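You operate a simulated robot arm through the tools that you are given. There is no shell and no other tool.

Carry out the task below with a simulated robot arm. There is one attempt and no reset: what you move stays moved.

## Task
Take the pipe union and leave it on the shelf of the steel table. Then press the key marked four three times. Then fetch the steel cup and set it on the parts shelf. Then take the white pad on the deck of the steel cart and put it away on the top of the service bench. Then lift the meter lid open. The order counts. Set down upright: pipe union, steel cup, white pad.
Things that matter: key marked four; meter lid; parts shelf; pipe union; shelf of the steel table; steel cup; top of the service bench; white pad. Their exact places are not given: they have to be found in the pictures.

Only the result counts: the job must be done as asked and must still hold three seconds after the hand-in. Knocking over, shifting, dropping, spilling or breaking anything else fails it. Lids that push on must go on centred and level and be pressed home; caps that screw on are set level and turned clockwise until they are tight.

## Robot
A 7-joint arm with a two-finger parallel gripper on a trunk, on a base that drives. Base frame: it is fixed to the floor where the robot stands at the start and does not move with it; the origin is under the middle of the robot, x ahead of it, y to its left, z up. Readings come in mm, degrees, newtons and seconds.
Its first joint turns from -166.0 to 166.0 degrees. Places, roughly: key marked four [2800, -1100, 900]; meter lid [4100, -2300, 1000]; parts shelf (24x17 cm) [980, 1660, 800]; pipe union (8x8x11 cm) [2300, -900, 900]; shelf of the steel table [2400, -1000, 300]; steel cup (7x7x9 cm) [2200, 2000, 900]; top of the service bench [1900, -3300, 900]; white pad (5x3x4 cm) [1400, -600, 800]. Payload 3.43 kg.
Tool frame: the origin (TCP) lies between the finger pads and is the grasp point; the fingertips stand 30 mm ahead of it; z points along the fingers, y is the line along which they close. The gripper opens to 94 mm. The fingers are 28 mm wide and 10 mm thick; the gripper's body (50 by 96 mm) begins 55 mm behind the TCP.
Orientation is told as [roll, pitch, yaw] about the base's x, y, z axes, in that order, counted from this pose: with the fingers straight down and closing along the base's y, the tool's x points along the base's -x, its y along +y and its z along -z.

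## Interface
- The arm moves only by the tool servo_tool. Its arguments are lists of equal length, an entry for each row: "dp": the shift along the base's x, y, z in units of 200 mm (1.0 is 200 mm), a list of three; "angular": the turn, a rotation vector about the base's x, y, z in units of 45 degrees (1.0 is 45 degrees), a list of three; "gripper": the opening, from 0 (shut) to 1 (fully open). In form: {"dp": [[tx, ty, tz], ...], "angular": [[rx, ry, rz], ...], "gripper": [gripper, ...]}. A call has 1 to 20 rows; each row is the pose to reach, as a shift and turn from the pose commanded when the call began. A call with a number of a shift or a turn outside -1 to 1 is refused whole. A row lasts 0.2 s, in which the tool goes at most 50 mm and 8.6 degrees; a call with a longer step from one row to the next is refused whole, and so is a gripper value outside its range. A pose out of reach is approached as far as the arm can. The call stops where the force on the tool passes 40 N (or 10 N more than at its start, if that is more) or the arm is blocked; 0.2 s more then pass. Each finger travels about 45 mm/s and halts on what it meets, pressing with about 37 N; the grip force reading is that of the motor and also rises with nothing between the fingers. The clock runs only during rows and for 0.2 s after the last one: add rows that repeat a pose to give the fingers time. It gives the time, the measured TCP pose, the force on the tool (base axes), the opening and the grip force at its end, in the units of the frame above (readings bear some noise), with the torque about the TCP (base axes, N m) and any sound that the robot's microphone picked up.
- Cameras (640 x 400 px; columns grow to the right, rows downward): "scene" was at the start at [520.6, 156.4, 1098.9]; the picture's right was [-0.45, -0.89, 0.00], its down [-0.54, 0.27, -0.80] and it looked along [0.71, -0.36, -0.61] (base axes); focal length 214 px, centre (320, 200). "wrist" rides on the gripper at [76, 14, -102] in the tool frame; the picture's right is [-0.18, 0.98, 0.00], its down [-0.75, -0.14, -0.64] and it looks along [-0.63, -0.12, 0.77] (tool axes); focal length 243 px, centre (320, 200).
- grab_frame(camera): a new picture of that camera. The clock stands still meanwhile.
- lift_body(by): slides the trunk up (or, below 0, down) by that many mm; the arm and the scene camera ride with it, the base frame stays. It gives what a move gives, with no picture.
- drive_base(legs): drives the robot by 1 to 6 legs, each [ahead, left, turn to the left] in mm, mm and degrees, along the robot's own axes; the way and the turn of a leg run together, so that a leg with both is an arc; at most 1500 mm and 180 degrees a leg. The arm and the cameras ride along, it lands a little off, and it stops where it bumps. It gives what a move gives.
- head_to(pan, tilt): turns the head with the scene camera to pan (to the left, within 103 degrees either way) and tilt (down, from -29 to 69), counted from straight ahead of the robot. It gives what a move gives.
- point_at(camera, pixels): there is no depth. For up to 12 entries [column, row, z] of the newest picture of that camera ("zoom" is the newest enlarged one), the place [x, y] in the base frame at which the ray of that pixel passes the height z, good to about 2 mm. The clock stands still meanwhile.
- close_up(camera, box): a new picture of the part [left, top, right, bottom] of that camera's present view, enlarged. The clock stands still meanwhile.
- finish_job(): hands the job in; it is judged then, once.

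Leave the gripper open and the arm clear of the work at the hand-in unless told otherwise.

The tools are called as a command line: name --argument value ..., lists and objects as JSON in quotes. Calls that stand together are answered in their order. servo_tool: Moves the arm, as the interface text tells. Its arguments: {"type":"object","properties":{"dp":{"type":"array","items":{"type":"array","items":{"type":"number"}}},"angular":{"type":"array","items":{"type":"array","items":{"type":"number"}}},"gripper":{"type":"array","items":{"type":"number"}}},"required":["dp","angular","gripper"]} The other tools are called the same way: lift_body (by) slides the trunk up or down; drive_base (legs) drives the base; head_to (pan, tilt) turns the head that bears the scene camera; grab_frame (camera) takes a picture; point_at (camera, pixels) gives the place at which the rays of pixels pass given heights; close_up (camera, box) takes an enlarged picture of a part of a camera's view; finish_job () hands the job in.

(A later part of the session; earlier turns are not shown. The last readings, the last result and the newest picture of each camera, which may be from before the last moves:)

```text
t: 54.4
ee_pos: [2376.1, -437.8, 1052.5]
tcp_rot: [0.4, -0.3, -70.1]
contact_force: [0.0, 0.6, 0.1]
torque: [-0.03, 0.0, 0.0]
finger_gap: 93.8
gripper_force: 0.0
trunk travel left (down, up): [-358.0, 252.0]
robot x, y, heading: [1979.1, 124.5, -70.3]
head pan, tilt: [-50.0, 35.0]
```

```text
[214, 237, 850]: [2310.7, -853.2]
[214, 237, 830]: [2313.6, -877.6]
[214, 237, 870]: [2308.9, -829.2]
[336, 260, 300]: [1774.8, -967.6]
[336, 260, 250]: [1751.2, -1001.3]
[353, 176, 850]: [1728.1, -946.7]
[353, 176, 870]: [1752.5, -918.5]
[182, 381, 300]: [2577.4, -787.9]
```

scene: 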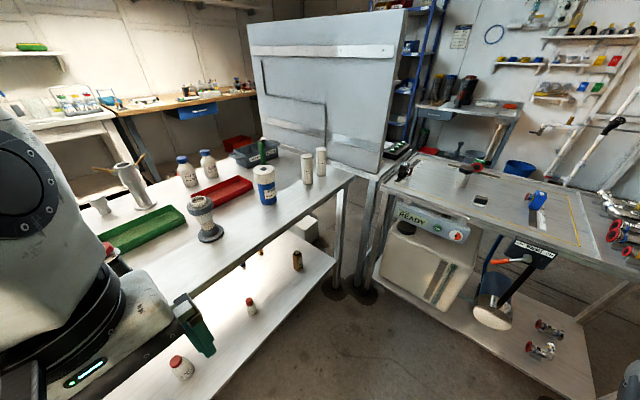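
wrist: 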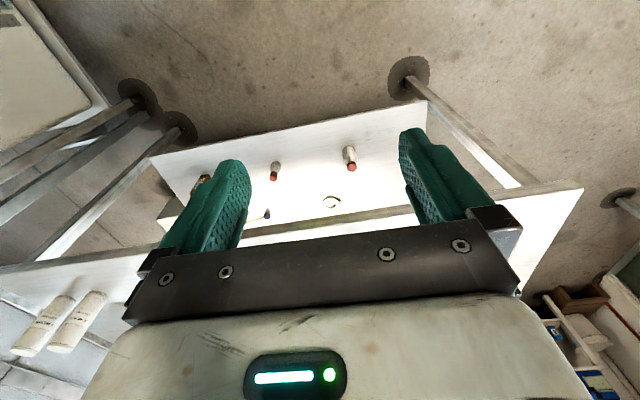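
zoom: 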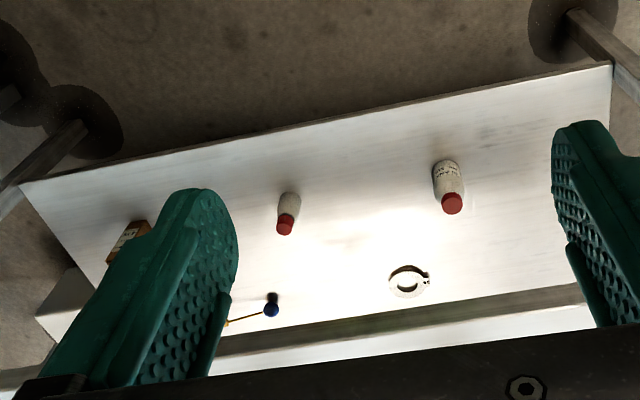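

The table top is near z 858, turned 20.3 degrees, with the union about 114 mm inside the front edge and straight ahead of the robot by about 1030 mm. I raise the trunk a bit and drive ahead 320 mm.

point_at --camera "wrist" --pixels '[[276, 181, 300], [350, 169, 300], [200, 196, 300], [266, 217, 300], [310, 125, 300], [380, 115, 300]]'

lift_body --by 80

drive_base --legs '[[320, 0, 0]]'

grab_frame --camera "wrist"

grab_frame --camera "scene"

```text
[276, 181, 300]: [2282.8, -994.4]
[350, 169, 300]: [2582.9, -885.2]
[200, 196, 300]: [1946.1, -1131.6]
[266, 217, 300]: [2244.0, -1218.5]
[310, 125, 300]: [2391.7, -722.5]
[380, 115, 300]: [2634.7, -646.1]
```

```text
t: 55.6
ee_pos: [2374.9, -438.6, 1132.1]
tcp_rot: [0.4, -0.2, -70.0]
contact_force: [0.4, 0.4, 0.0]
torque: [-0.02, 0.03, -0.05]
finger_gap: 94.1
gripper_force: 0.0
trunk travel left (down, up): [-438.0, 172.0]
robot x, y, heading: [1979.9, 121.7, -70.6]
head pan, tilt: [-50.0, 35.0]
```

```text
t: 57.7
ee_pos: [2485.3, -739.1, 1132.7]
tcp_rot: [0.4, -0.2, -70.1]
contact_force: [0.4, 0.2, -0.7]
torque: [0.0, -0.01, -0.01]
finger_gap: 93.6
gripper_force: 0.1
trunk travel left (down, up): [-438.0, 172.0]
robot x, y, heading: [2087.1, -176.4, -70.2]
head pan, tilt: [-50.0, 35.0]
```

```text
taken
```

wrist: 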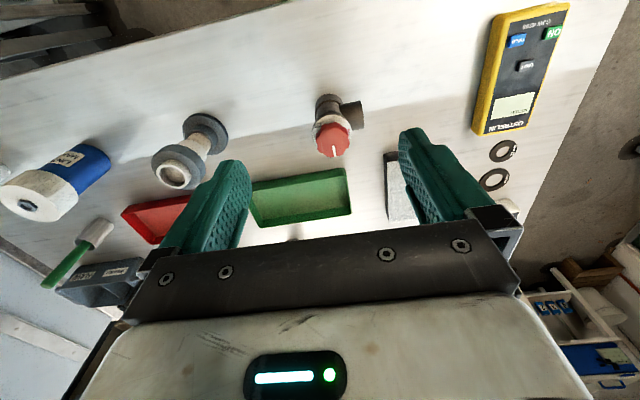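

```text
taken
```

scene: 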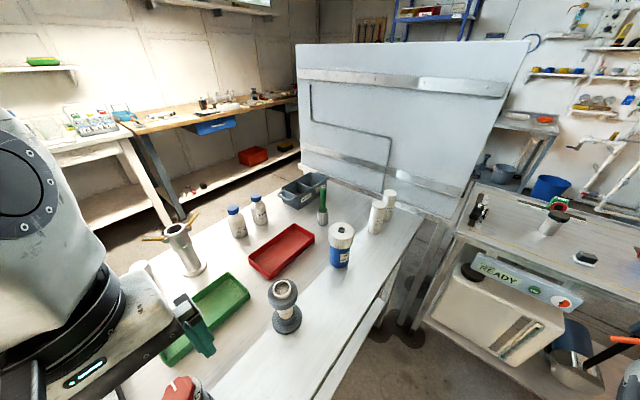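

The union is at (190,150) in the wrist view. I zoom in on both views to fix its place and heights.

close_up --camera "wrist" --box '[120, 90, 260, 215]'

close_up --camera "scene" --box '[240, 260, 330, 350]'

```text
3.20 times, centred on (190, 152) of wrist
```

zoom: 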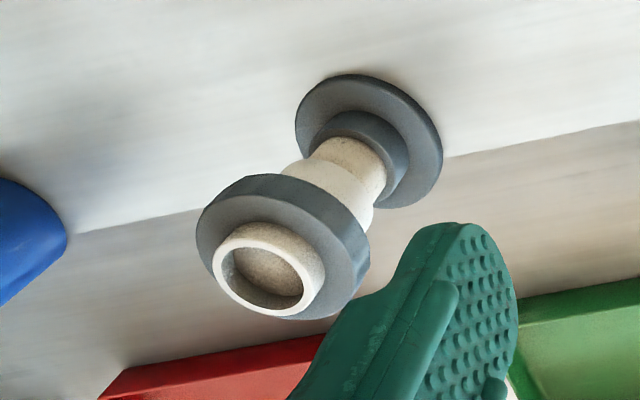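

```text
4.44 times, centred on (285, 305) of scene
```

zoom: 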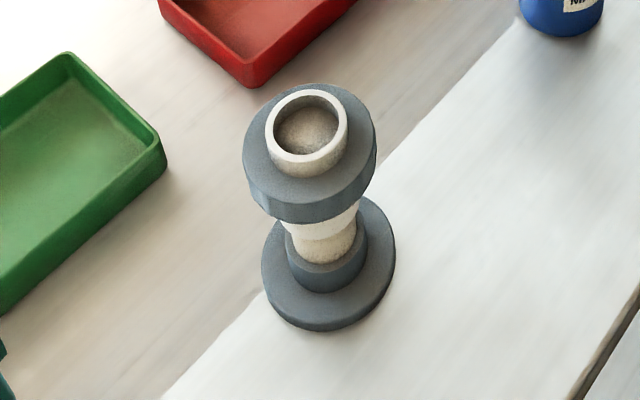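

I triangulate the flange centre and the top ring centre from both views.

point_at --camera "wrist" --pixels '[[205, 133.2, 850], [205, 133.2, 870], [173.7, 172.5, 950], [173.7, 172.5, 970]]'

point_at --camera "scene" --pixels '[[286.8, 319.2, 850], [286.8, 319.2, 870], [282.1, 287.5, 950], [282.1, 287.5, 970]]'

```text
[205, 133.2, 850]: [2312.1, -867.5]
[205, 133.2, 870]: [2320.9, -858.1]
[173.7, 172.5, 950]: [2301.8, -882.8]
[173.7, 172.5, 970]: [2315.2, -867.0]
```

```text
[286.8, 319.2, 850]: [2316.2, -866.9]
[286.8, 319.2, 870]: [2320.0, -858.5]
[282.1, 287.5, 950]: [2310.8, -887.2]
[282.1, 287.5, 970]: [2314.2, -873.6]
```

The union's centre is (2316,-867), foot on the table at 858 and top at 968, with a nut about 68 mm wide at z about 943. I tilt the tool 40 degrees toward the table and move to a pre-grasp point 120 mm behind the nut.

servo_tool --dp '[[-0.14, -0.04, -0.03], [-0.28, -0.08, -0.06], [-0.42, -0.12, -0.12], [-0.56, -0.16, -0.22], [-0.7, -0.2, -0.32], [-0.84, -0.24, -0.42], [-0.975, -0.275, -0.485], [-0.975, -0.275, -0.485]]' --angular '[[-0.119, -0.043, 0], [-0.239, -0.086, 0], [-0.358, -0.129, 0], [-0.478, -0.173, 0], [-0.597, -0.216, 0], [-0.716, -0.259, 0], [-0.836, -0.302, 0], [-0.836, -0.302, 0]]' --gripper '[1, 1, 1, 1, 1, 1, 1, 1]'

grab_frame --camera "wrist"

grab_frame --camera "scene"

```text
t: 59.5
ee_pos: [2247.2, -808.3, 1001.5]
tcp_rot: [-17.5, -27.3, -59.2]
contact_force: [0.2, 0.4, -0.7]
torque: [-0.01, -0.04, -0.02]
finger_gap: 93.9
gripper_force: 0.0
out of reach, approached as far as the arm can: row 6, 7, 8
trunk travel left (down, up): [-438.0, 172.0]
robot x, y, heading: [2088.0, -180.7, -70.1]
head pan, tilt: [-50.0, 35.0]
stopped in row 8: the arm was blocked; the commanded pose is now the measured one
```

```text
taken
```

wrist: 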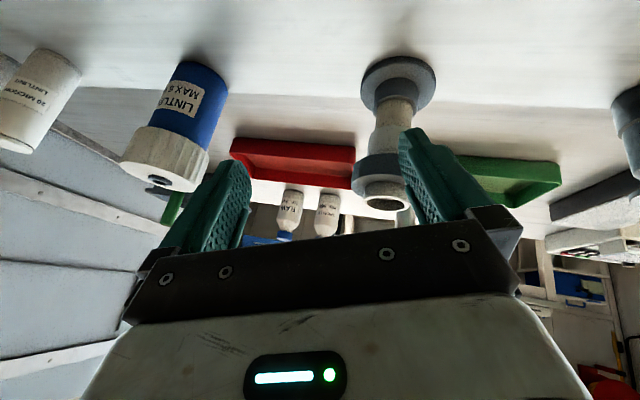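

```text
taken
```

scene: 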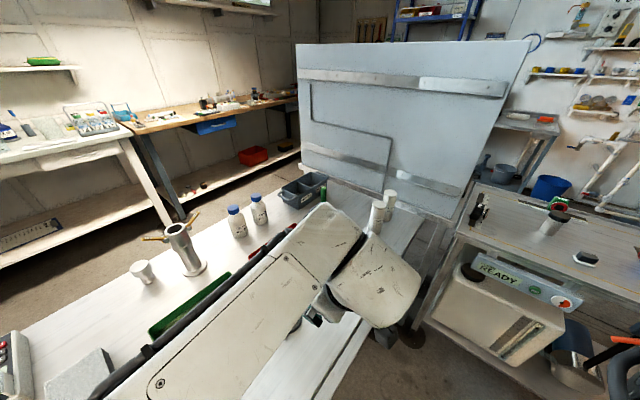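

The pose was out of reach, apparently because the tool sits high relative to the trunk. I raise the trunk by its remaining 170 mm, then command the 40-degree tilt at the pre-grasp point again.

lift_body --by 170

servo_tool --dp '[[0.05, 0.02, -0.17], [0.11, 0.035, -0.34], [0.16, 0.05, -0.52], [0.215, 0.07, -0.69], [0.215, 0.07, -0.69]]' --angular '[[-0.028, -0.1, -0.006], [-0.057, -0.2, -0.012], [-0.085, -0.31, -0.018], [-0.114, -0.412, -0.024], [-0.114, -0.412, -0.024]]' --gripper '[1, 1, 1, 1, 1]'

grab_frame --camera "scene"

```text
t: 61.5
ee_pos: [2247.4, -807.6, 1171.5]
tcp_rot: [-17.5, -27.2, -59.1]
contact_force: [0.4, -0.3, -0.2]
torque: [0.0, 0.0, -0.01]
finger_gap: 93.9
gripper_force: 0.0
trunk travel left (down, up): [-608.0, 2.0]
robot x, y, heading: [2086.9, -180.6, -69.8]
head pan, tilt: [-50.0, 35.0]
```

```text
t: 62.7
ee_pos: [2290.9, -794.0, 1035.0]
tcp_rot: [0.1, -40.2, -70.0]
contact_force: [0.1, -0.9, -0.8]
torque: [0.01, 0.0, -0.03]
finger_gap: 93.9
gripper_force: 0.1
out of reach, approached as far as the arm can: row 1
trunk travel left (down, up): [-608.0, 2.0]
robot x, y, heading: [2085.2, -179.5, -70.1]
head pan, tilt: [-50.0, 35.0]
```

```text
taken
```

scene: 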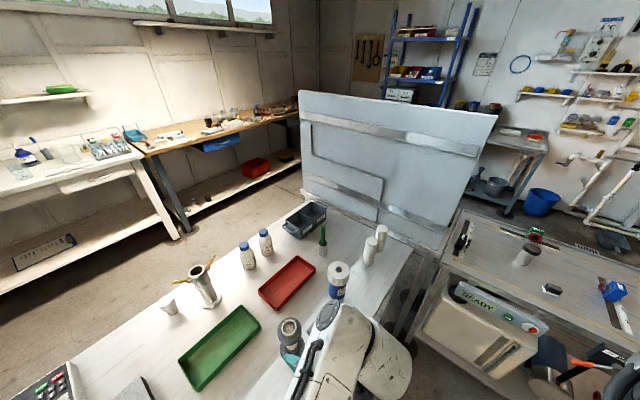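

The pose is reached exactly: (2291,-794,1035), tilt 40. I check alignment in the wrist view.

grab_frame --camera "wrist"

close_up --camera "scene" --box '[240, 280, 400, 400]'

```text
taken
```

wrist: 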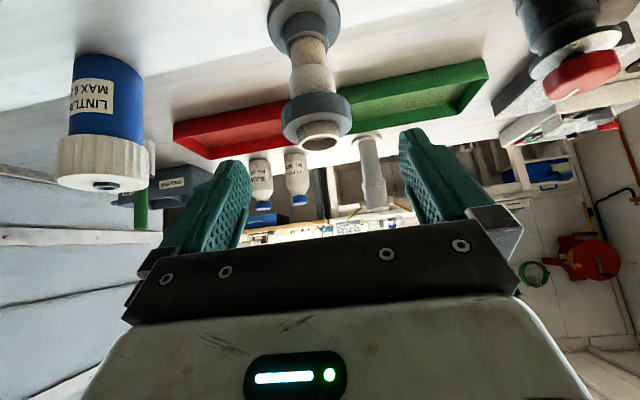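

```text
3.33 times, centred on (320, 340) of scene
```

zoom: 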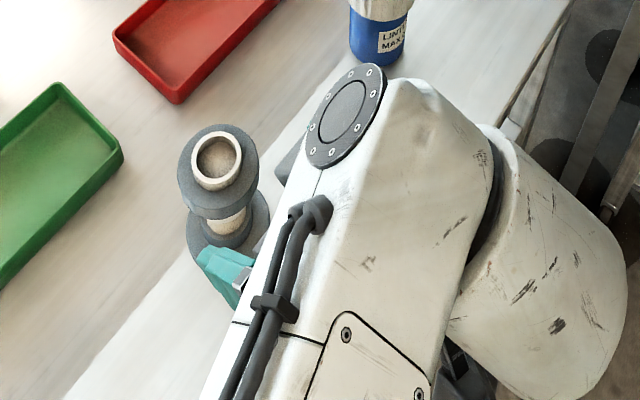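

The nut sits on the tool axis, at (317,117) against an expected (320,108). I advance along the tool axis with the gripper open, in small steps.

servo_tool --dp '[[0.02, -0.062, -0.074], [0.04, -0.123, -0.148], [0.06, -0.185, -0.222], [0.08, -0.247, -0.297], [0.1, -0.308, -0.37], [0.115, -0.37, -0.443], [0.115, -0.37, -0.443]]' --angular '[[0, 0, 0], [0, 0, 0], [0, 0, 0], [0, 0, 0], [0, 0, 0], [0, 0, 0], [0, 0, 0]]' --gripper '[1, 1, 1, 1, 1, 1, 1]'

grab_frame --camera "wrist"

close_up --camera "scene" --box '[240, 280, 400, 400]'

```text
t: 64.3
ee_pos: [2314.6, -868.1, 945.5]
tcp_rot: [0.1, -40.2, -70.1]
contact_force: [0.6, 0.2, 0.2]
torque: [0.03, 0.02, 0.03]
finger_gap: 93.8
gripper_force: 0.1
trunk travel left (down, up): [-608.0, 2.0]
robot x, y, heading: [2088.8, -183.8, -70.3]
head pan, tilt: [-50.0, 35.0]
```

```text
taken
```

wrist: 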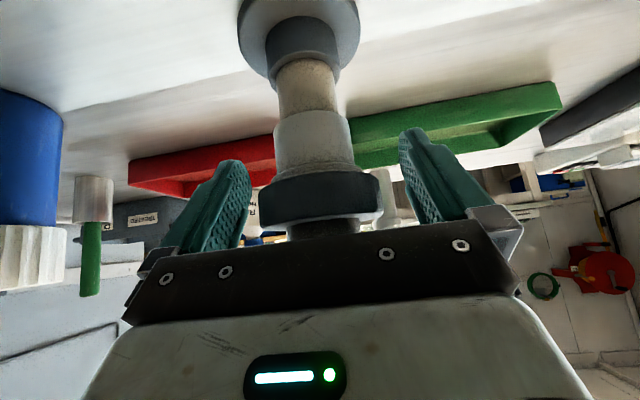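

```text
3.33 times, centred on (320, 340) of scene
```

zoom: 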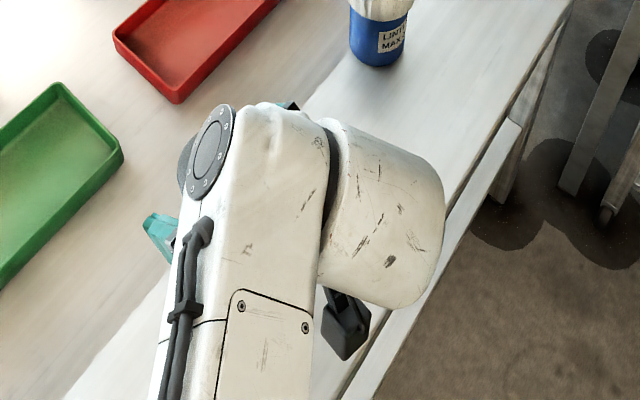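

The nut is centred between the pads. I close the gripper.

servo_tool --dp '[[0, 0, 0], [0, 0, 0], [0, 0, 0], [0, 0, 0], [0, 0, 0], [0, 0, 0]]' --angular '[[0, 0, 0], [0, 0, 0], [0, 0, 0], [0, 0, 0], [0, 0, 0], [0, 0, 0]]' --gripper '[0, 0, 0, 0, 0, 0]'

grab_frame --camera "wrist"

```text
t: 65.7
ee_pos: [2315.6, -867.4, 946.0]
tcp_rot: [0.1, -40.2, -70.0]
contact_force: [-1.6, -0.9, 0.8]
torque: [-0.05, 0.06, 0.0]
finger_gap: 65.3
gripper_force: 36.6
trunk travel left (down, up): [-608.0, 2.0]
robot x, y, heading: [2089.2, -178.5, -69.9]
head pan, tilt: [-50.0, 35.0]
```

```text
taken
```

wrist: 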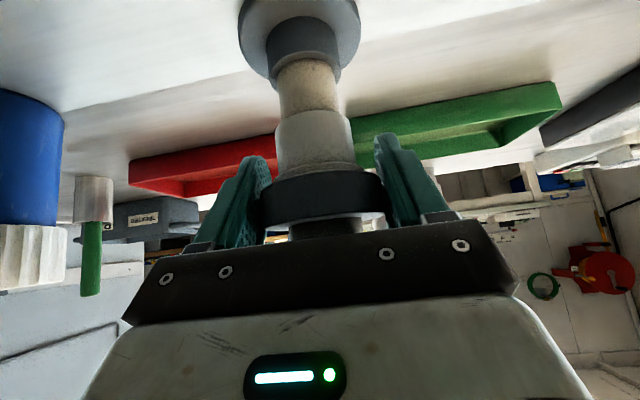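

The union is held at a 65 mm gap. I lift it 70 mm straight up.

servo_tool --dp '[[0, 0, 0.06], [0, 0, 0.14], [0, 0, 0.25], [0, 0, 0.35], [0, 0, 0.35]]' --angular '[[0, 0, 0], [0, 0, 0], [0, 0, 0], [0, 0, 0], [0, 0, 0]]' --gripper '[0, 0, 0, 0, 0]'

grab_frame --camera "wrist"

```text
t: 66.9
ee_pos: [2315.5, -867.5, 1016.5]
tcp_rot: [0.1, -40.1, -70.0]
contact_force: [0.7, 0.2, -3.3]
torque: [0.0, 0.05, 0.02]
finger_gap: 65.3
gripper_force: 36.5
trunk travel left (down, up): [-608.0, 2.0]
robot x, y, heading: [2089.3, -179.2, -70.2]
head pan, tilt: [-50.0, 35.0]
```

```text
taken
```

wrist: 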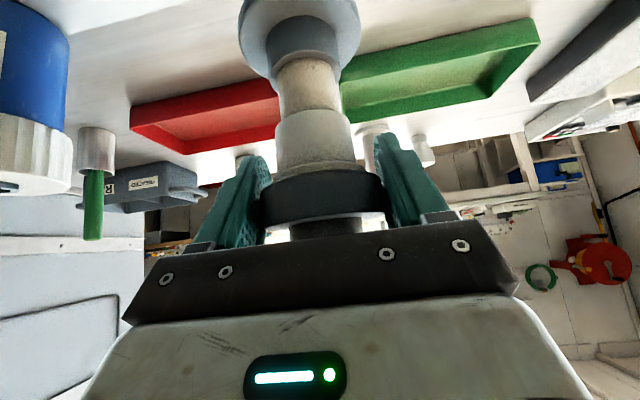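

Lifted, with a steady load of about 3 N. I back away from the table 300 mm and then shift 120 mm left, to face a free spot of the shelf near (2423,-806).

drive_base --legs '[[-300, 0, 0], [0, 120, 0]]'

lift_body --by -400

grab_frame --camera "wrist"

grab_frame --camera "scene"

```text
t: 69.8
ee_pos: [2324.8, -542.9, 1016.6]
tcp_rot: [0.1, -40.0, -70.0]
contact_force: [-0.2, -0.1, -2.2]
torque: [0.02, -0.04, 0.0]
finger_gap: 65.1
gripper_force: 36.6
trunk travel left (down, up): [-608.0, 2.0]
robot x, y, heading: [2098.1, 146.1, -69.9]
head pan, tilt: [-50.0, 35.0]
```

```text
t: 73.6
ee_pos: [2323.5, -543.5, 614.6]
tcp_rot: [0.2, -40.2, -70.1]
contact_force: [-0.6, 0.2, -2.4]
torque: [-0.02, 0.01, -0.02]
finger_gap: 65.4
gripper_force: 36.5
trunk travel left (down, up): [-208.0, 402.0]
robot x, y, heading: [2094.0, 148.3, -70.1]
head pan, tilt: [-50.0, 35.0]
```

```text
taken
```

wrist: 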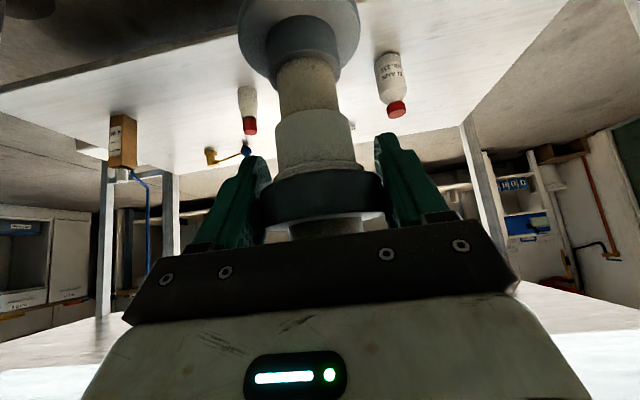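

```text
taken
```

scene: 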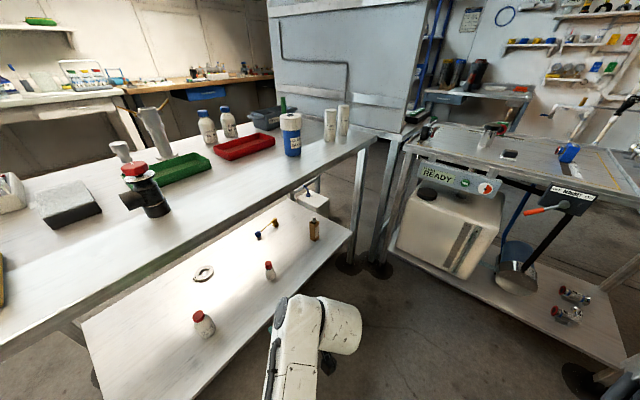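

I triangulate the shelf's height using the bases of the two white bottles in both views.

close_up --camera "scene" --box '[180, 210, 340, 340]'

close_up --camera "wrist" --box '[90, 30, 430, 200]'

```text
3.08 times, centred on (260, 275) of scene
```

zoom: 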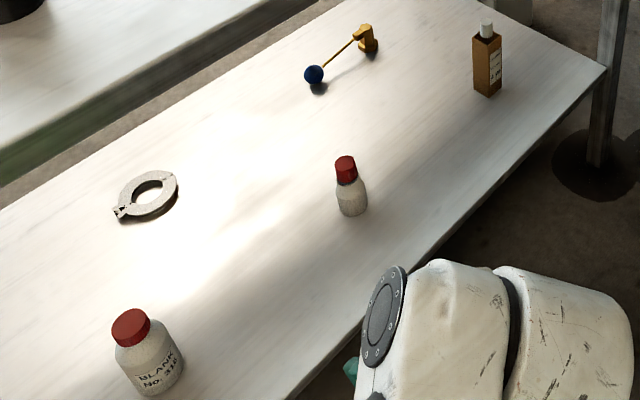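

```text
1.88 times, centred on (260, 115) of wrist
```

zoom: 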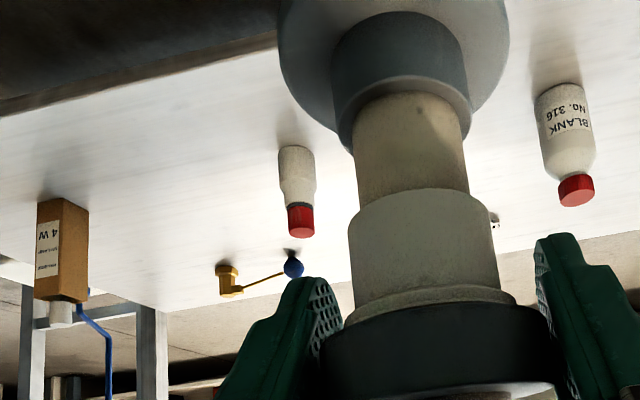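

point_at --camera "scene" --pixels '[[270.4, 277.6, 280], [270.4, 277.6, 300], [270.4, 277.6, 320], [206.4, 335, 280], [206.4, 335, 300], [206.4, 335, 320]]'

point_at --camera "wrist" --pixels '[[246.7, 89.5, 280], [246.7, 89.5, 300], [246.7, 89.5, 320], [386.6, 56.5, 280], [386.6, 56.5, 300], [386.6, 56.5, 320]]'

```text
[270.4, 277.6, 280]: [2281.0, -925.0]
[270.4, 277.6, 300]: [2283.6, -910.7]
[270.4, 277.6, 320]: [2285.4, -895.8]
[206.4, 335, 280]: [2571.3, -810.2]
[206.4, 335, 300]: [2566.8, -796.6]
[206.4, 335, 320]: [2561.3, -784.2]
```

```text
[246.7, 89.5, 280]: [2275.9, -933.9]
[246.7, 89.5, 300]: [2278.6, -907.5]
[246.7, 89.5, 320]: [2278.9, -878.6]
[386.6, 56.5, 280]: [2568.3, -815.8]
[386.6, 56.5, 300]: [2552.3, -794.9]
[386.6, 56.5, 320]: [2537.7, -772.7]
```

The shelf is near z 290 to 295, with bottles at (2569,-802) and (2281,-916). A spot at (2415,-827), 100 mm inside the edge, is free. I lower the trunk 170 mm more and drive ahead 240 mm.

lift_body --by -170

drive_base --legs '[[240, -10, 0]]'

grab_frame --camera "wrist"

grab_frame --camera "scene"

```text
t: 75.5
ee_pos: [2325.2, -542.2, 445.1]
tcp_rot: [0.1, -40.1, -70.0]
contact_force: [-0.2, -0.4, -2.6]
torque: [-0.01, 0.02, -0.01]
finger_gap: 65.2
gripper_force: 37.2
trunk travel left (down, up): [-38.0, 572.0]
robot x, y, heading: [2099.5, 144.5, -70.1]
head pan, tilt: [-50.0, 35.0]
```

```text
t: 77.3
ee_pos: [2395.6, -770.4, 445.5]
tcp_rot: [0.2, -40.1, -70.0]
contact_force: [0.0, 0.3, -2.6]
torque: [-0.02, 0.0, 0.05]
finger_gap: 65.4
gripper_force: 36.6
trunk travel left (down, up): [-38.0, 572.0]
robot x, y, heading: [2167.8, -83.8, -70.5]
head pan, tilt: [-50.0, 35.0]
```

```text
taken
```

wrist: 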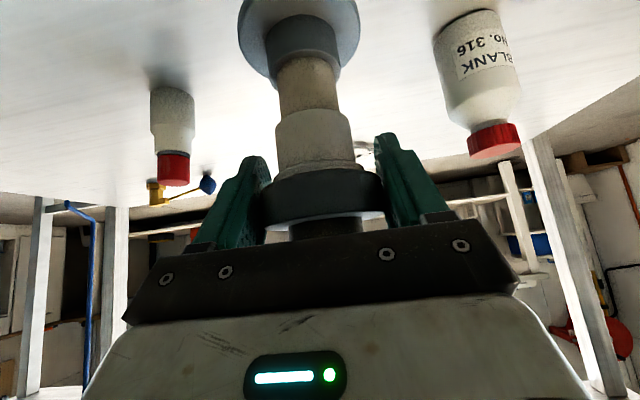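

```text
taken
```

scene: 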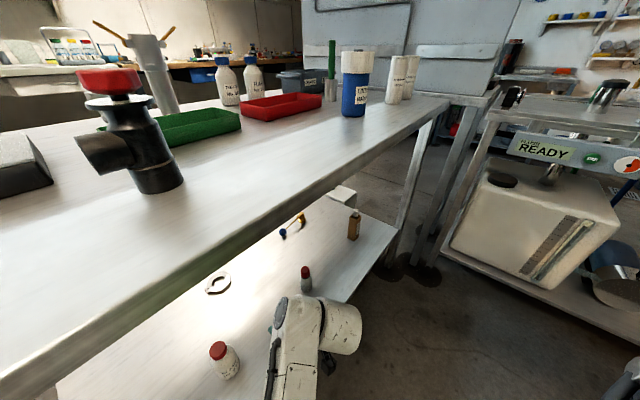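

The union hangs over the shelf between the two bottles. I move it to (2415,-827) and lower to about 10 mm above the shelf.

servo_tool --dp '[[0.05, -0.14, 0], [0.095, -0.283, 0], [0.095, -0.283, -0.1], [0.095, -0.283, -0.2], [0.095, -0.283, -0.26], [0.095, -0.283, -0.26]]' --angular '[[0, 0, 0], [0, 0, 0], [0, 0, 0], [0, 0, 0], [0, 0, 0], [0, 0, 0]]' --gripper '[0, 0, 0, 0, 0, 0]'

grab_frame --camera "wrist"

```text
t: 78.7
ee_pos: [2414.9, -828.8, 395.1]
tcp_rot: [-0.1, -40.3, -70.1]
contact_force: [-1.6, 1.5, 15.8]
torque: [0.47, -0.33, -0.01]
finger_gap: 65.2
gripper_force: 36.8
trunk travel left (down, up): [-38.0, 572.0]
robot x, y, heading: [2172.9, -84.7, -70.3]
head pan, tilt: [-50.0, 35.0]
```

```text
taken
```

wrist: 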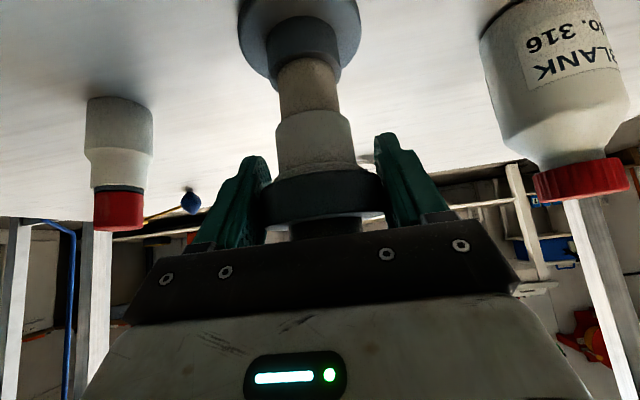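

The union touched the shelf (16 N upward), so the shelf is near z 307. I ease up 1.5 mm and open the gripper.

servo_tool --dp '[[0, 0, 0.006], [0, 0, 0.006], [0, 0, 0.006], [0, 0, 0.006], [0, 0, 0.006], [0, 0, 0.006]]' --angular '[[0, 0, 0], [0, 0, 0], [0, 0, 0], [0, 0, 0], [0, 0, 0], [0, 0, 0]]' --gripper '[0, 0.9, 1, 1, 1, 1]'

grab_frame --camera "wrist"

```text
t: 80.1
ee_pos: [2414.3, -827.0, 395.3]
tcp_rot: [0.0, -40.2, -70.1]
contact_force: [-0.2, -0.2, -0.1]
torque: [-0.01, 0.01, 0.01]
finger_gap: 94.1
gripper_force: 0.1
trunk travel left (down, up): [-38.0, 572.0]
robot x, y, heading: [2171.9, -82.7, -70.3]
head pan, tilt: [-50.0, 35.0]
```

```text
taken
```

wrist: 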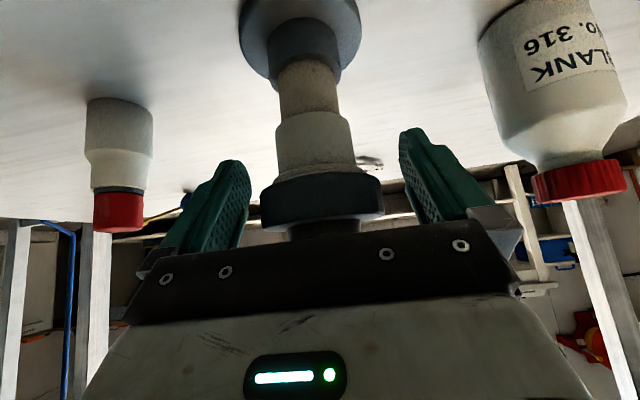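

The union stands free on the shelf. I withdraw along the tool axis 150 mm, then back off with the base.

servo_tool --dp '[[-0.027, 0.075, 0.096], [-0.055, 0.151, 0.192], [-0.082, 0.226, 0.287], [-0.109, 0.302, 0.383], [-0.137, 0.377, 0.479], [-0.164, 0.453, 0.575]]' --angular '[[0, 0, 0], [0, 0, 0], [0, 0, 0], [0, 0, 0], [0, 0, 0], [0, 0, 0]]' --gripper '[1, 1, 1, 1, 1, 1]'

grab_frame --camera "wrist"

drive_base --legs '[[-300, 0, 0]]'

grab_frame --camera "scene"

```text
t: 81.5
ee_pos: [2380.6, -737.6, 509.3]
tcp_rot: [0.2, -40.1, -70.1]
contact_force: [0.0, 0.3, 0.3]
torque: [0.0, 0.03, 0.01]
finger_gap: 94.0
gripper_force: 0.0
trunk travel left (down, up): [-38.0, 572.0]
robot x, y, heading: [2170.3, -80.3, -70.3]
head pan, tilt: [-50.0, 35.0]
```

```text
taken
```

wrist: 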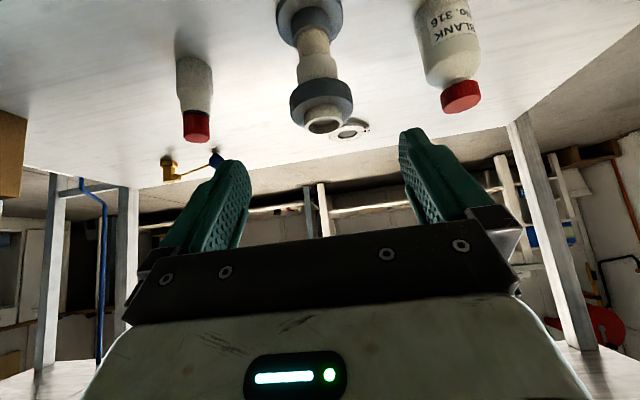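

```text
t: 83.5
ee_pos: [2280.1, -453.2, 510.0]
tcp_rot: [0.1, -40.1, -69.7]
contact_force: [0.0, 0.4, 0.4]
torque: [0.01, 0.01, 0.01]
finger_gap: 93.9
gripper_force: 0.0
trunk travel left (down, up): [-38.0, 572.0]
robot x, y, heading: [2063.8, 204.1, -69.7]
head pan, tilt: [-50.0, 35.0]
```

```text
taken
```

scene: 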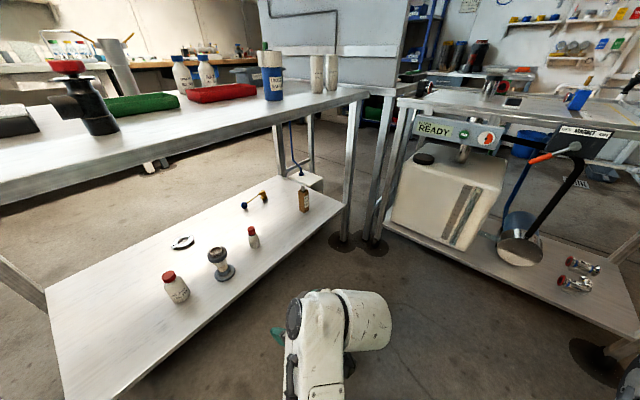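

The union stands upright on the shelf. Next is the key: I raise the trunk and look at the table's left part, where I earlier saw a keypad device.

lift_body --by 560

head_to --pan -10 --tilt 35

grab_frame --camera "scene"

grab_frame --camera "wrist"

```text
refused: 560 is not a number from -400 to 400
```

```text
t: 84.6
ee_pos: [2281.2, -452.7, 510.4]
tcp_rot: [0.1, -40.1, -69.7]
contact_force: [-0.1, 0.5, -0.3]
torque: [-0.02, 0.01, 0.01]
finger_gap: 94.1
gripper_force: 0.1
trunk travel left (down, up): [-38.0, 572.0]
robot x, y, heading: [2069.6, 202.3, -69.7]
head pan, tilt: [-10.0, 35.0]
```

```text
taken
```

scene: 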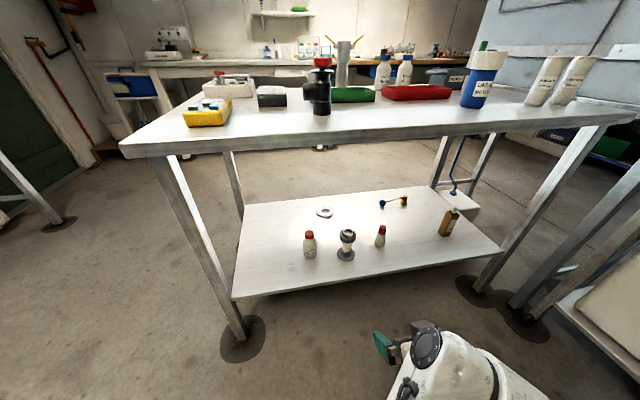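

```text
taken
```

wrist: 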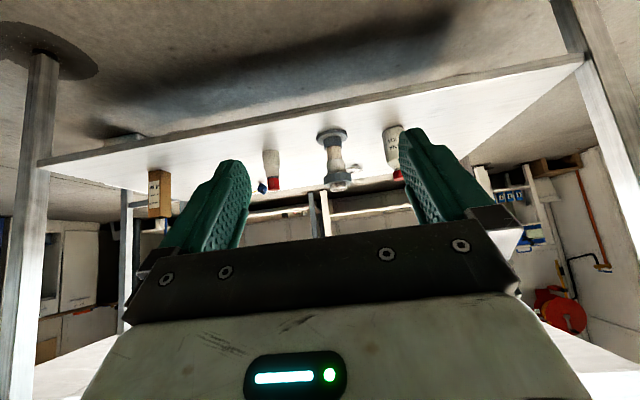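

The lift is limited to 400 mm a call, so I raise in two steps and look again.

lift_body --by 400

lift_body --by 170

grab_frame --camera "scene"

close_up --camera "scene" --box '[100, 120, 340, 270]'

```text
t: 88.4
ee_pos: [2280.6, -452.8, 910.0]
tcp_rot: [0.1, -40.1, -69.8]
contact_force: [-0.3, 0.3, 0.1]
torque: [0.05, 0.01, 0.0]
finger_gap: 93.8
gripper_force: 0.1
trunk travel left (down, up): [-438.0, 172.0]
robot x, y, heading: [2064.7, 204.4, -70.0]
head pan, tilt: [-10.0, 35.0]
```

```text
t: 90.3
ee_pos: [2280.5, -453.3, 1081.5]
tcp_rot: [0.0, -40.1, -69.8]
contact_force: [0.1, 0.9, -0.5]
torque: [0.0, 0.02, -0.03]
finger_gap: 94.1
gripper_force: 0.0
trunk travel left (down, up): [-608.0, 2.0]
robot x, y, heading: [2065.0, 201.9, -69.9]
head pan, tilt: [-10.0, 35.0]
```

```text
taken
```

scene: 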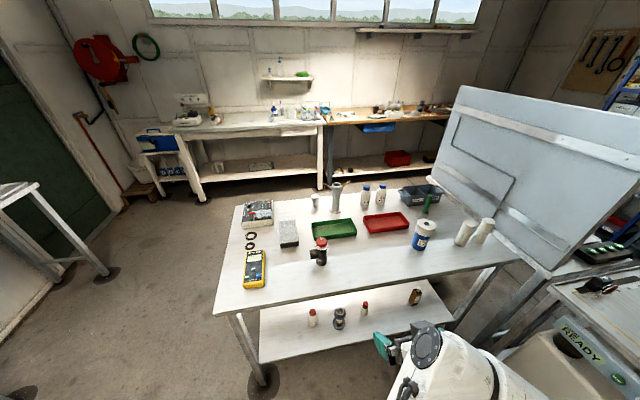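

```text
2.67 times, centred on (220, 195) of scene
```

zoom: 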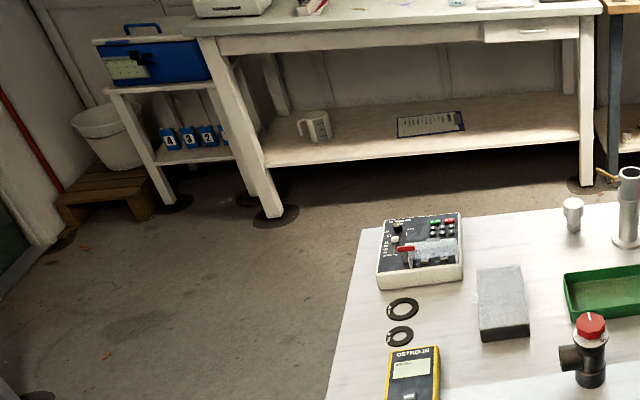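

There is an instrument with a small keypad at about scene (258,213). I zoom in tighter.

close_up --camera "scene" --box '[236, 195, 284, 230]'

close_up --camera "scene" --box '[235, 240, 285, 295]'

```text
11.43 times, centred on (260, 212) of scene
```

zoom: 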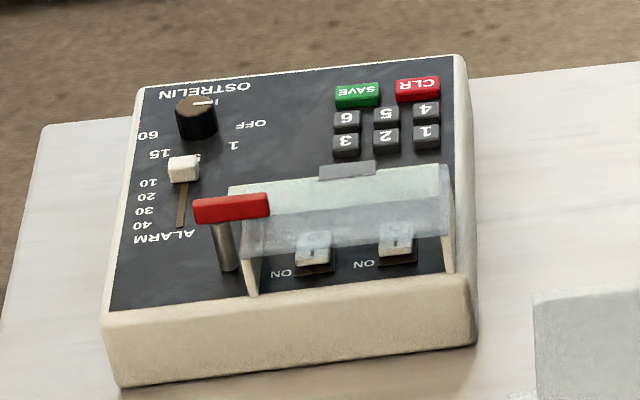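

```text
7.27 times, centred on (260, 268) of scene
```

zoom: 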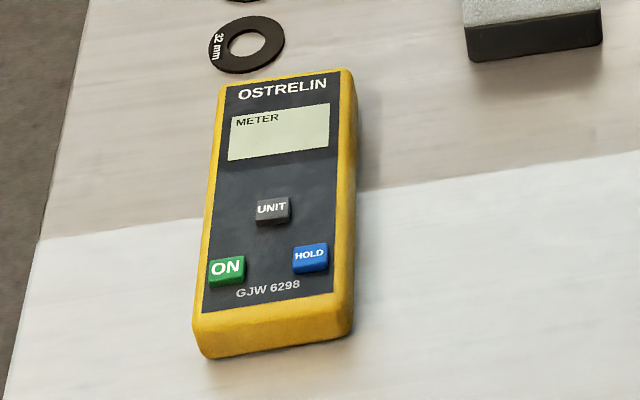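

The box's keypad reads upside down from here: the far row is "4 5 6" from right to left, so key 4 is at zoom (426,108), next to CLR. I locate it and the box corners at likely heights.

close_up --camera "scene" --box '[236, 195, 284, 230]'

point_at --camera "zoom" --pixels '[[426, 106, 900], [426, 106, 910], [426, 106, 920], [426, 128, 910], [386, 112, 910], [418, 84, 910], [455, 57, 900], [475, 290, 890], [475, 340, 858], [120, 385, 858], [105, 325, 890]]'

```text
11.43 times, centred on (260, 212) of scene
```

zoom: 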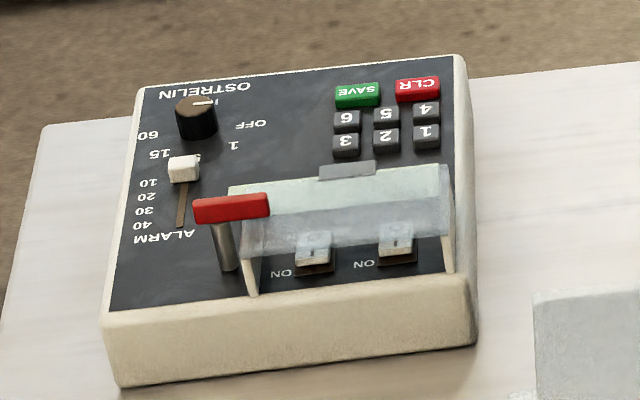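

```text
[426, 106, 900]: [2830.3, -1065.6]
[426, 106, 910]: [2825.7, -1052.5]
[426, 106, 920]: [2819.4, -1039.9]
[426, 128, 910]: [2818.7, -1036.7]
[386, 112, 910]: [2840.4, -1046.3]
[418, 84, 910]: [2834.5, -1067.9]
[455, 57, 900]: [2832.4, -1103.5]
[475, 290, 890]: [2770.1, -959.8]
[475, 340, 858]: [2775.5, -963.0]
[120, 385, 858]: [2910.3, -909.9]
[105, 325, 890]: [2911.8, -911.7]
```

Key 4 lies near (2826,-1053), about 480 mm inside the table's front edge, with keys spaced only about 16 mm. I drive left 290 mm and then ahead 600 mm so the key is about 840 mm ahead of me.

drive_base --legs '[[0, 290, 0], [590, 0, 0]]'

head_to --pan 10 --tilt 50

grab_frame --camera "scene"

grab_frame --camera "wrist"

```text
t: 95.3
ee_pos: [2757.2, -904.1, 1079.7]
tcp_rot: [0.1, -40.1, -69.5]
contact_force: [-0.5, 0.1, -0.1]
torque: [0.01, 0.0, 0.02]
finger_gap: 93.9
gripper_force: 0.1
trunk travel left (down, up): [-608.0, 2.0]
robot x, y, heading: [2536.9, -247.5, -69.6]
head pan, tilt: [-10.0, 35.0]
```

```text
t: 96.1
ee_pos: [2757.4, -902.9, 1080.0]
tcp_rot: [0.1, -40.2, -69.5]
contact_force: [-0.1, 0.2, 0.0]
torque: [-0.01, 0.0, -0.04]
finger_gap: 94.0
gripper_force: 0.0
trunk travel left (down, up): [-608.0, 2.0]
robot x, y, heading: [2537.8, -252.3, -69.7]
head pan, tilt: [10.0, 50.0]
```

```text
taken
```

scene: 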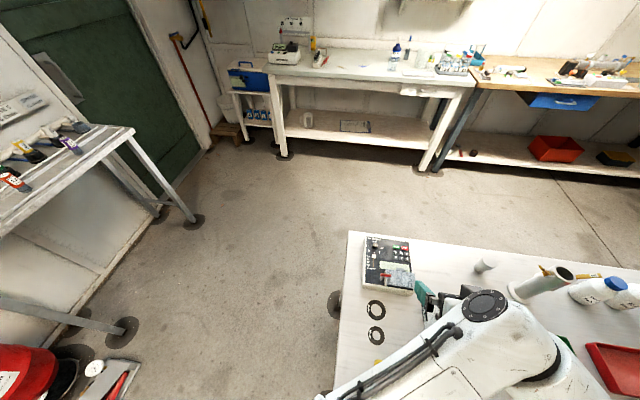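

```text
taken
```

wrist: 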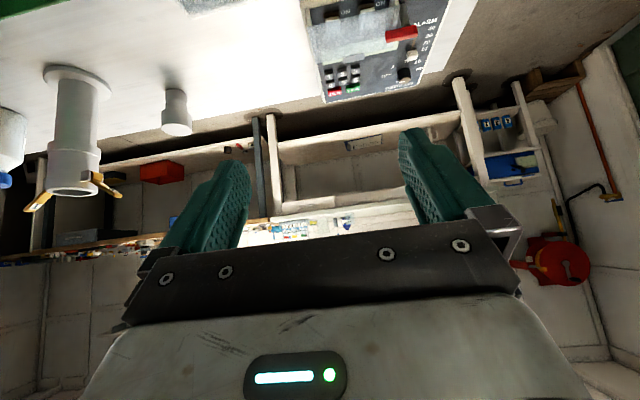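

I zoom into both views to pin down key 4 more precisely.

close_up --camera "wrist" --box '[290, 20, 460, 126]'

close_up --camera "scene" --box '[340, 225, 440, 300]'

```text
3.76 times, centred on (375, 73) of wrist
```

zoom: 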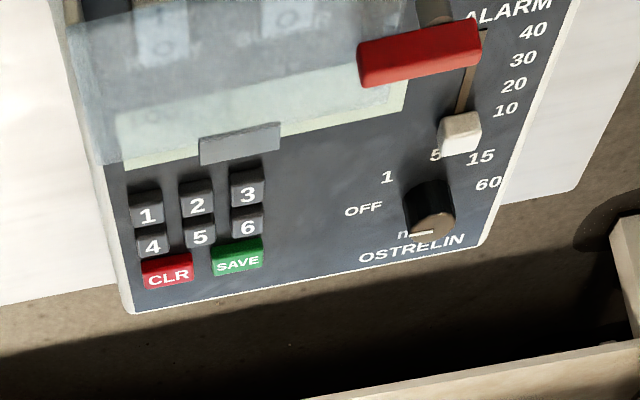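

```text
5.33 times, centred on (390, 262) of scene
```

zoom: 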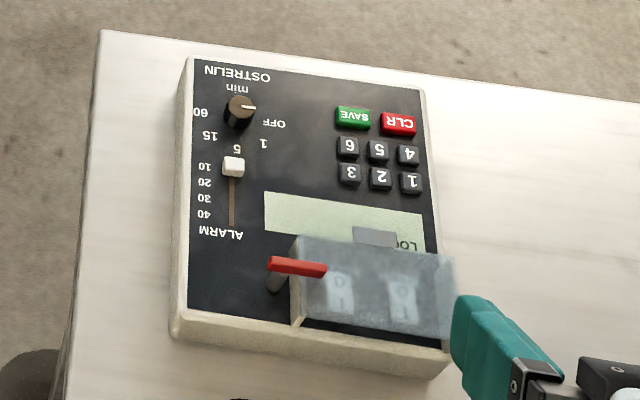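

point_at --camera "scene" --pixels '[[406.5, 253.0, 895], [406.5, 253.0, 905], [406.5, 253.0, 915], [400.8, 252.4, 905], [407, 258.5, 905], [404.9, 247.2, 905]]'

point_at --camera "wrist" --pixels '[[330.0, 84.0, 895], [330.0, 84.0, 905], [330.0, 84.0, 915], [343.1, 82.3, 905], [329, 75.9, 905], [334.6, 92.8, 905]]'

```text
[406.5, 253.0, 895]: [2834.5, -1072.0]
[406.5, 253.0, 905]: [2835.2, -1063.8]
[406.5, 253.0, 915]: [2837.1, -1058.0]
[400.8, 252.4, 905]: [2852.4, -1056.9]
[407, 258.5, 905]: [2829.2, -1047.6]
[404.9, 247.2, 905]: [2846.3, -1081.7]
```

```text
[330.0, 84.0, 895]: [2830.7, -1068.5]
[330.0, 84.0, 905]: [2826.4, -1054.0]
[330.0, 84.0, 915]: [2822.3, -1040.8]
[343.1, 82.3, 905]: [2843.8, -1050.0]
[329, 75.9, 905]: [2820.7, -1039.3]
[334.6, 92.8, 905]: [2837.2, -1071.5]
```

Both views agree on key 4's top at about (2833,-1074, 892). I close the gripper up here and look at the fingertips' shape.

servo_tool --dp '[[0, 0, 0], [0, 0, 0], [0, 0, 0], [0, 0, 0], [0, 0, 0], [0, 0, 0]]' --angular '[[0, 0, 0], [0, 0, 0], [0, 0, 0], [0, 0, 0], [0, 0, 0], [0, 0, 0]]' --gripper '[0.5, 0, 0, 0, 0, 0]'

close_up --camera "wrist" --box '[240, 60, 400, 240]'

close_up --camera "scene" --box '[360, 240, 500, 350]'

```text
t: 97.5
ee_pos: [2757.8, -903.7, 1080.5]
tcp_rot: [0.2, -40.1, -69.5]
contact_force: [0.6, 0.6, 0.2]
torque: [0.0, 0.0, -0.01]
finger_gap: 0.1
gripper_force: 25.0
trunk travel left (down, up): [-608.0, 2.0]
robot x, y, heading: [2538.9, -248.1, -69.7]
head pan, tilt: [10.0, 50.0]
```

```text
2.22 times, centred on (320, 150) of wrist
```

zoom: 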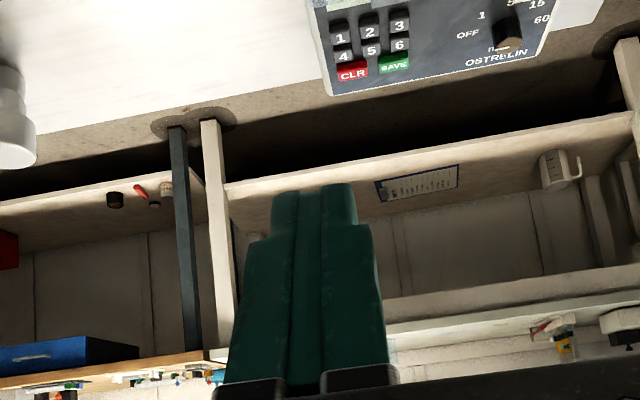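

```text
3.64 times, centred on (430, 295) of scene
```

zoom: 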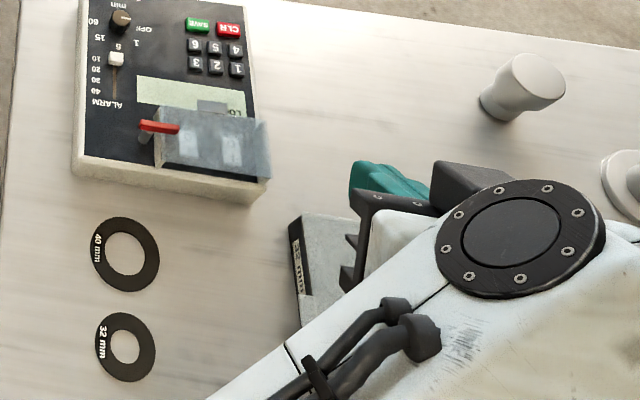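

The closed tips are about 22 mm wide, so I will press with their lower edge, at a 25-degree tilt, aimed about 4 mm to the outer side of key 4 to stay clear of key 5. First I move to 40 mm above the key.

servo_tool --dp '[[0.07, -0.168, 0], [0.14, -0.336, 0], [0.21, -0.504, -0.05], [0.281, -0.672, -0.1], [0.351, -0.8375, -0.2], [0.351, -0.8375, -0.4], [0.351, -0.8375, -0.585], [0.351, -0.8375, -0.585]]' --angular '[[0.06, 0.022, 0], [0.12, 0.045, 0], [0.18, 0.067, 0], [0.24, 0.09, 0], [0.3124, 0.116, 0], [0.3124, 0.116, 0], [0.3124, 0.116, 0], [0.3124, 0.116, 0]]' --gripper '[0, 0, 0, 0, 0, 0, 0, 0]'

grab_frame --camera "wrist"

grab_frame --camera "scene"

```text
t: 99.3
ee_pos: [2829.4, -1070.3, 963.7]
tcp_rot: [0.3, -25.2, -69.6]
contact_force: [-1.5, -0.1, -0.2]
torque: [0.0, 0.01, -0.02]
finger_gap: 0.0
gripper_force: 33.3
trunk travel left (down, up): [-608.0, 2.0]
robot x, y, heading: [2541.8, -253.1, -69.4]
head pan, tilt: [10.0, 50.0]
```

```text
taken
```

wrist: 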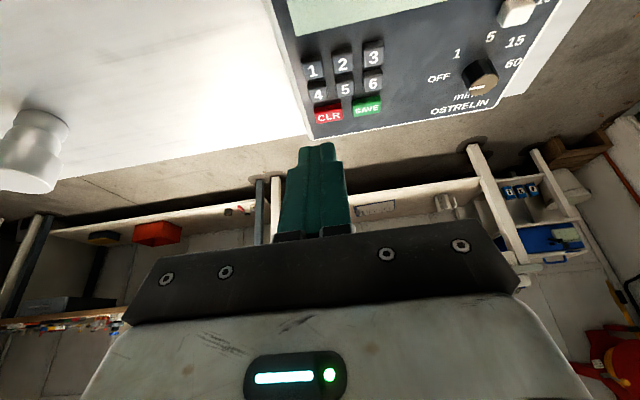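

```text
taken
```

scene: 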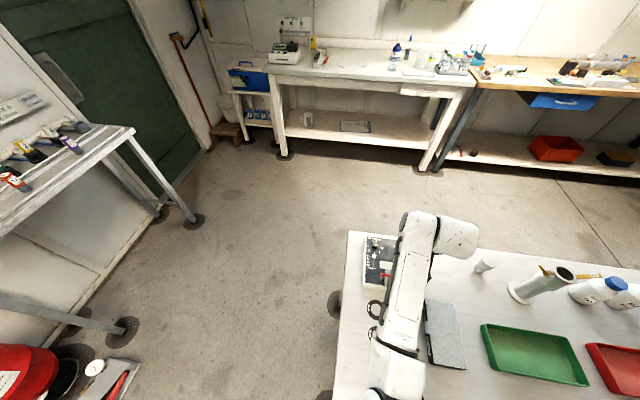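

I compare in a close-up: the predicted landing point of the tips is (313,97), with key 4 near (318,95).

close_up --camera "wrist" --box '[260, 30, 420, 170]'

point_at --camera "wrist" --pixels '[[318, 95, 892], [318, 95, 889], [345, 90, 892], [312, 72, 892], [328, 115, 892]]'

```text
2.86 times, centred on (340, 100) of wrist
```

zoom: 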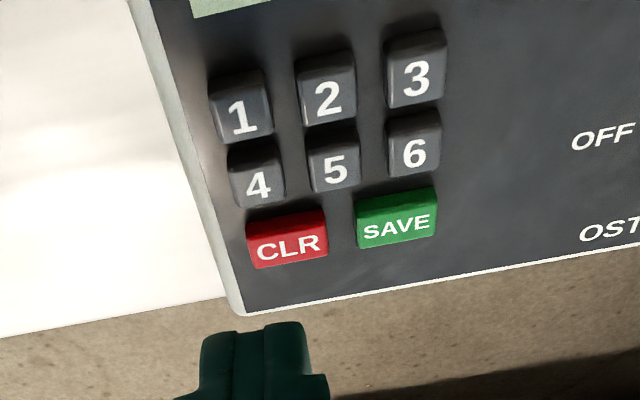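

```text
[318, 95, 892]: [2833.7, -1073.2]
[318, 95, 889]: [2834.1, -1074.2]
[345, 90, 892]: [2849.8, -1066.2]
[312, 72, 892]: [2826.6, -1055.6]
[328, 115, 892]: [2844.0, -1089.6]
```

Aligned to within 2 mm. I go down to about 3 mm above the key and check once more.

servo_tool --dp '[[-0.008, -0.004, -0.06], [-0.008, -0.004, -0.12], [-0.008, -0.004, -0.18], [-0.008, -0.004, -0.185]]' --angular '[[0, 0, 0], [0, 0, 0], [0, 0, 0], [0, 0, 0]]' --gripper '[0, 0, 0, 0]'

close_up --camera "wrist" --box '[260, 50, 420, 190]'

```text
t: 100.3
ee_pos: [2826.5, -1071.1, 927.6]
tcp_rot: [0.2, -25.2, -69.6]
contact_force: [-0.5, -1.6, 2.6]
torque: [-0.03, 0.01, 0.0]
finger_gap: 0.0
gripper_force: 33.2
trunk travel left (down, up): [-608.0, 2.0]
robot x, y, heading: [2542.1, -247.8, -69.5]
head pan, tilt: [10.0, 50.0]
heard: click, click
```

```text
2.86 times, centred on (340, 120) of wrist
```

zoom: 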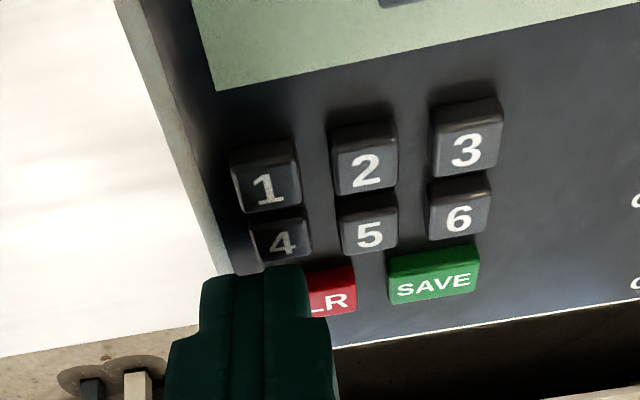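

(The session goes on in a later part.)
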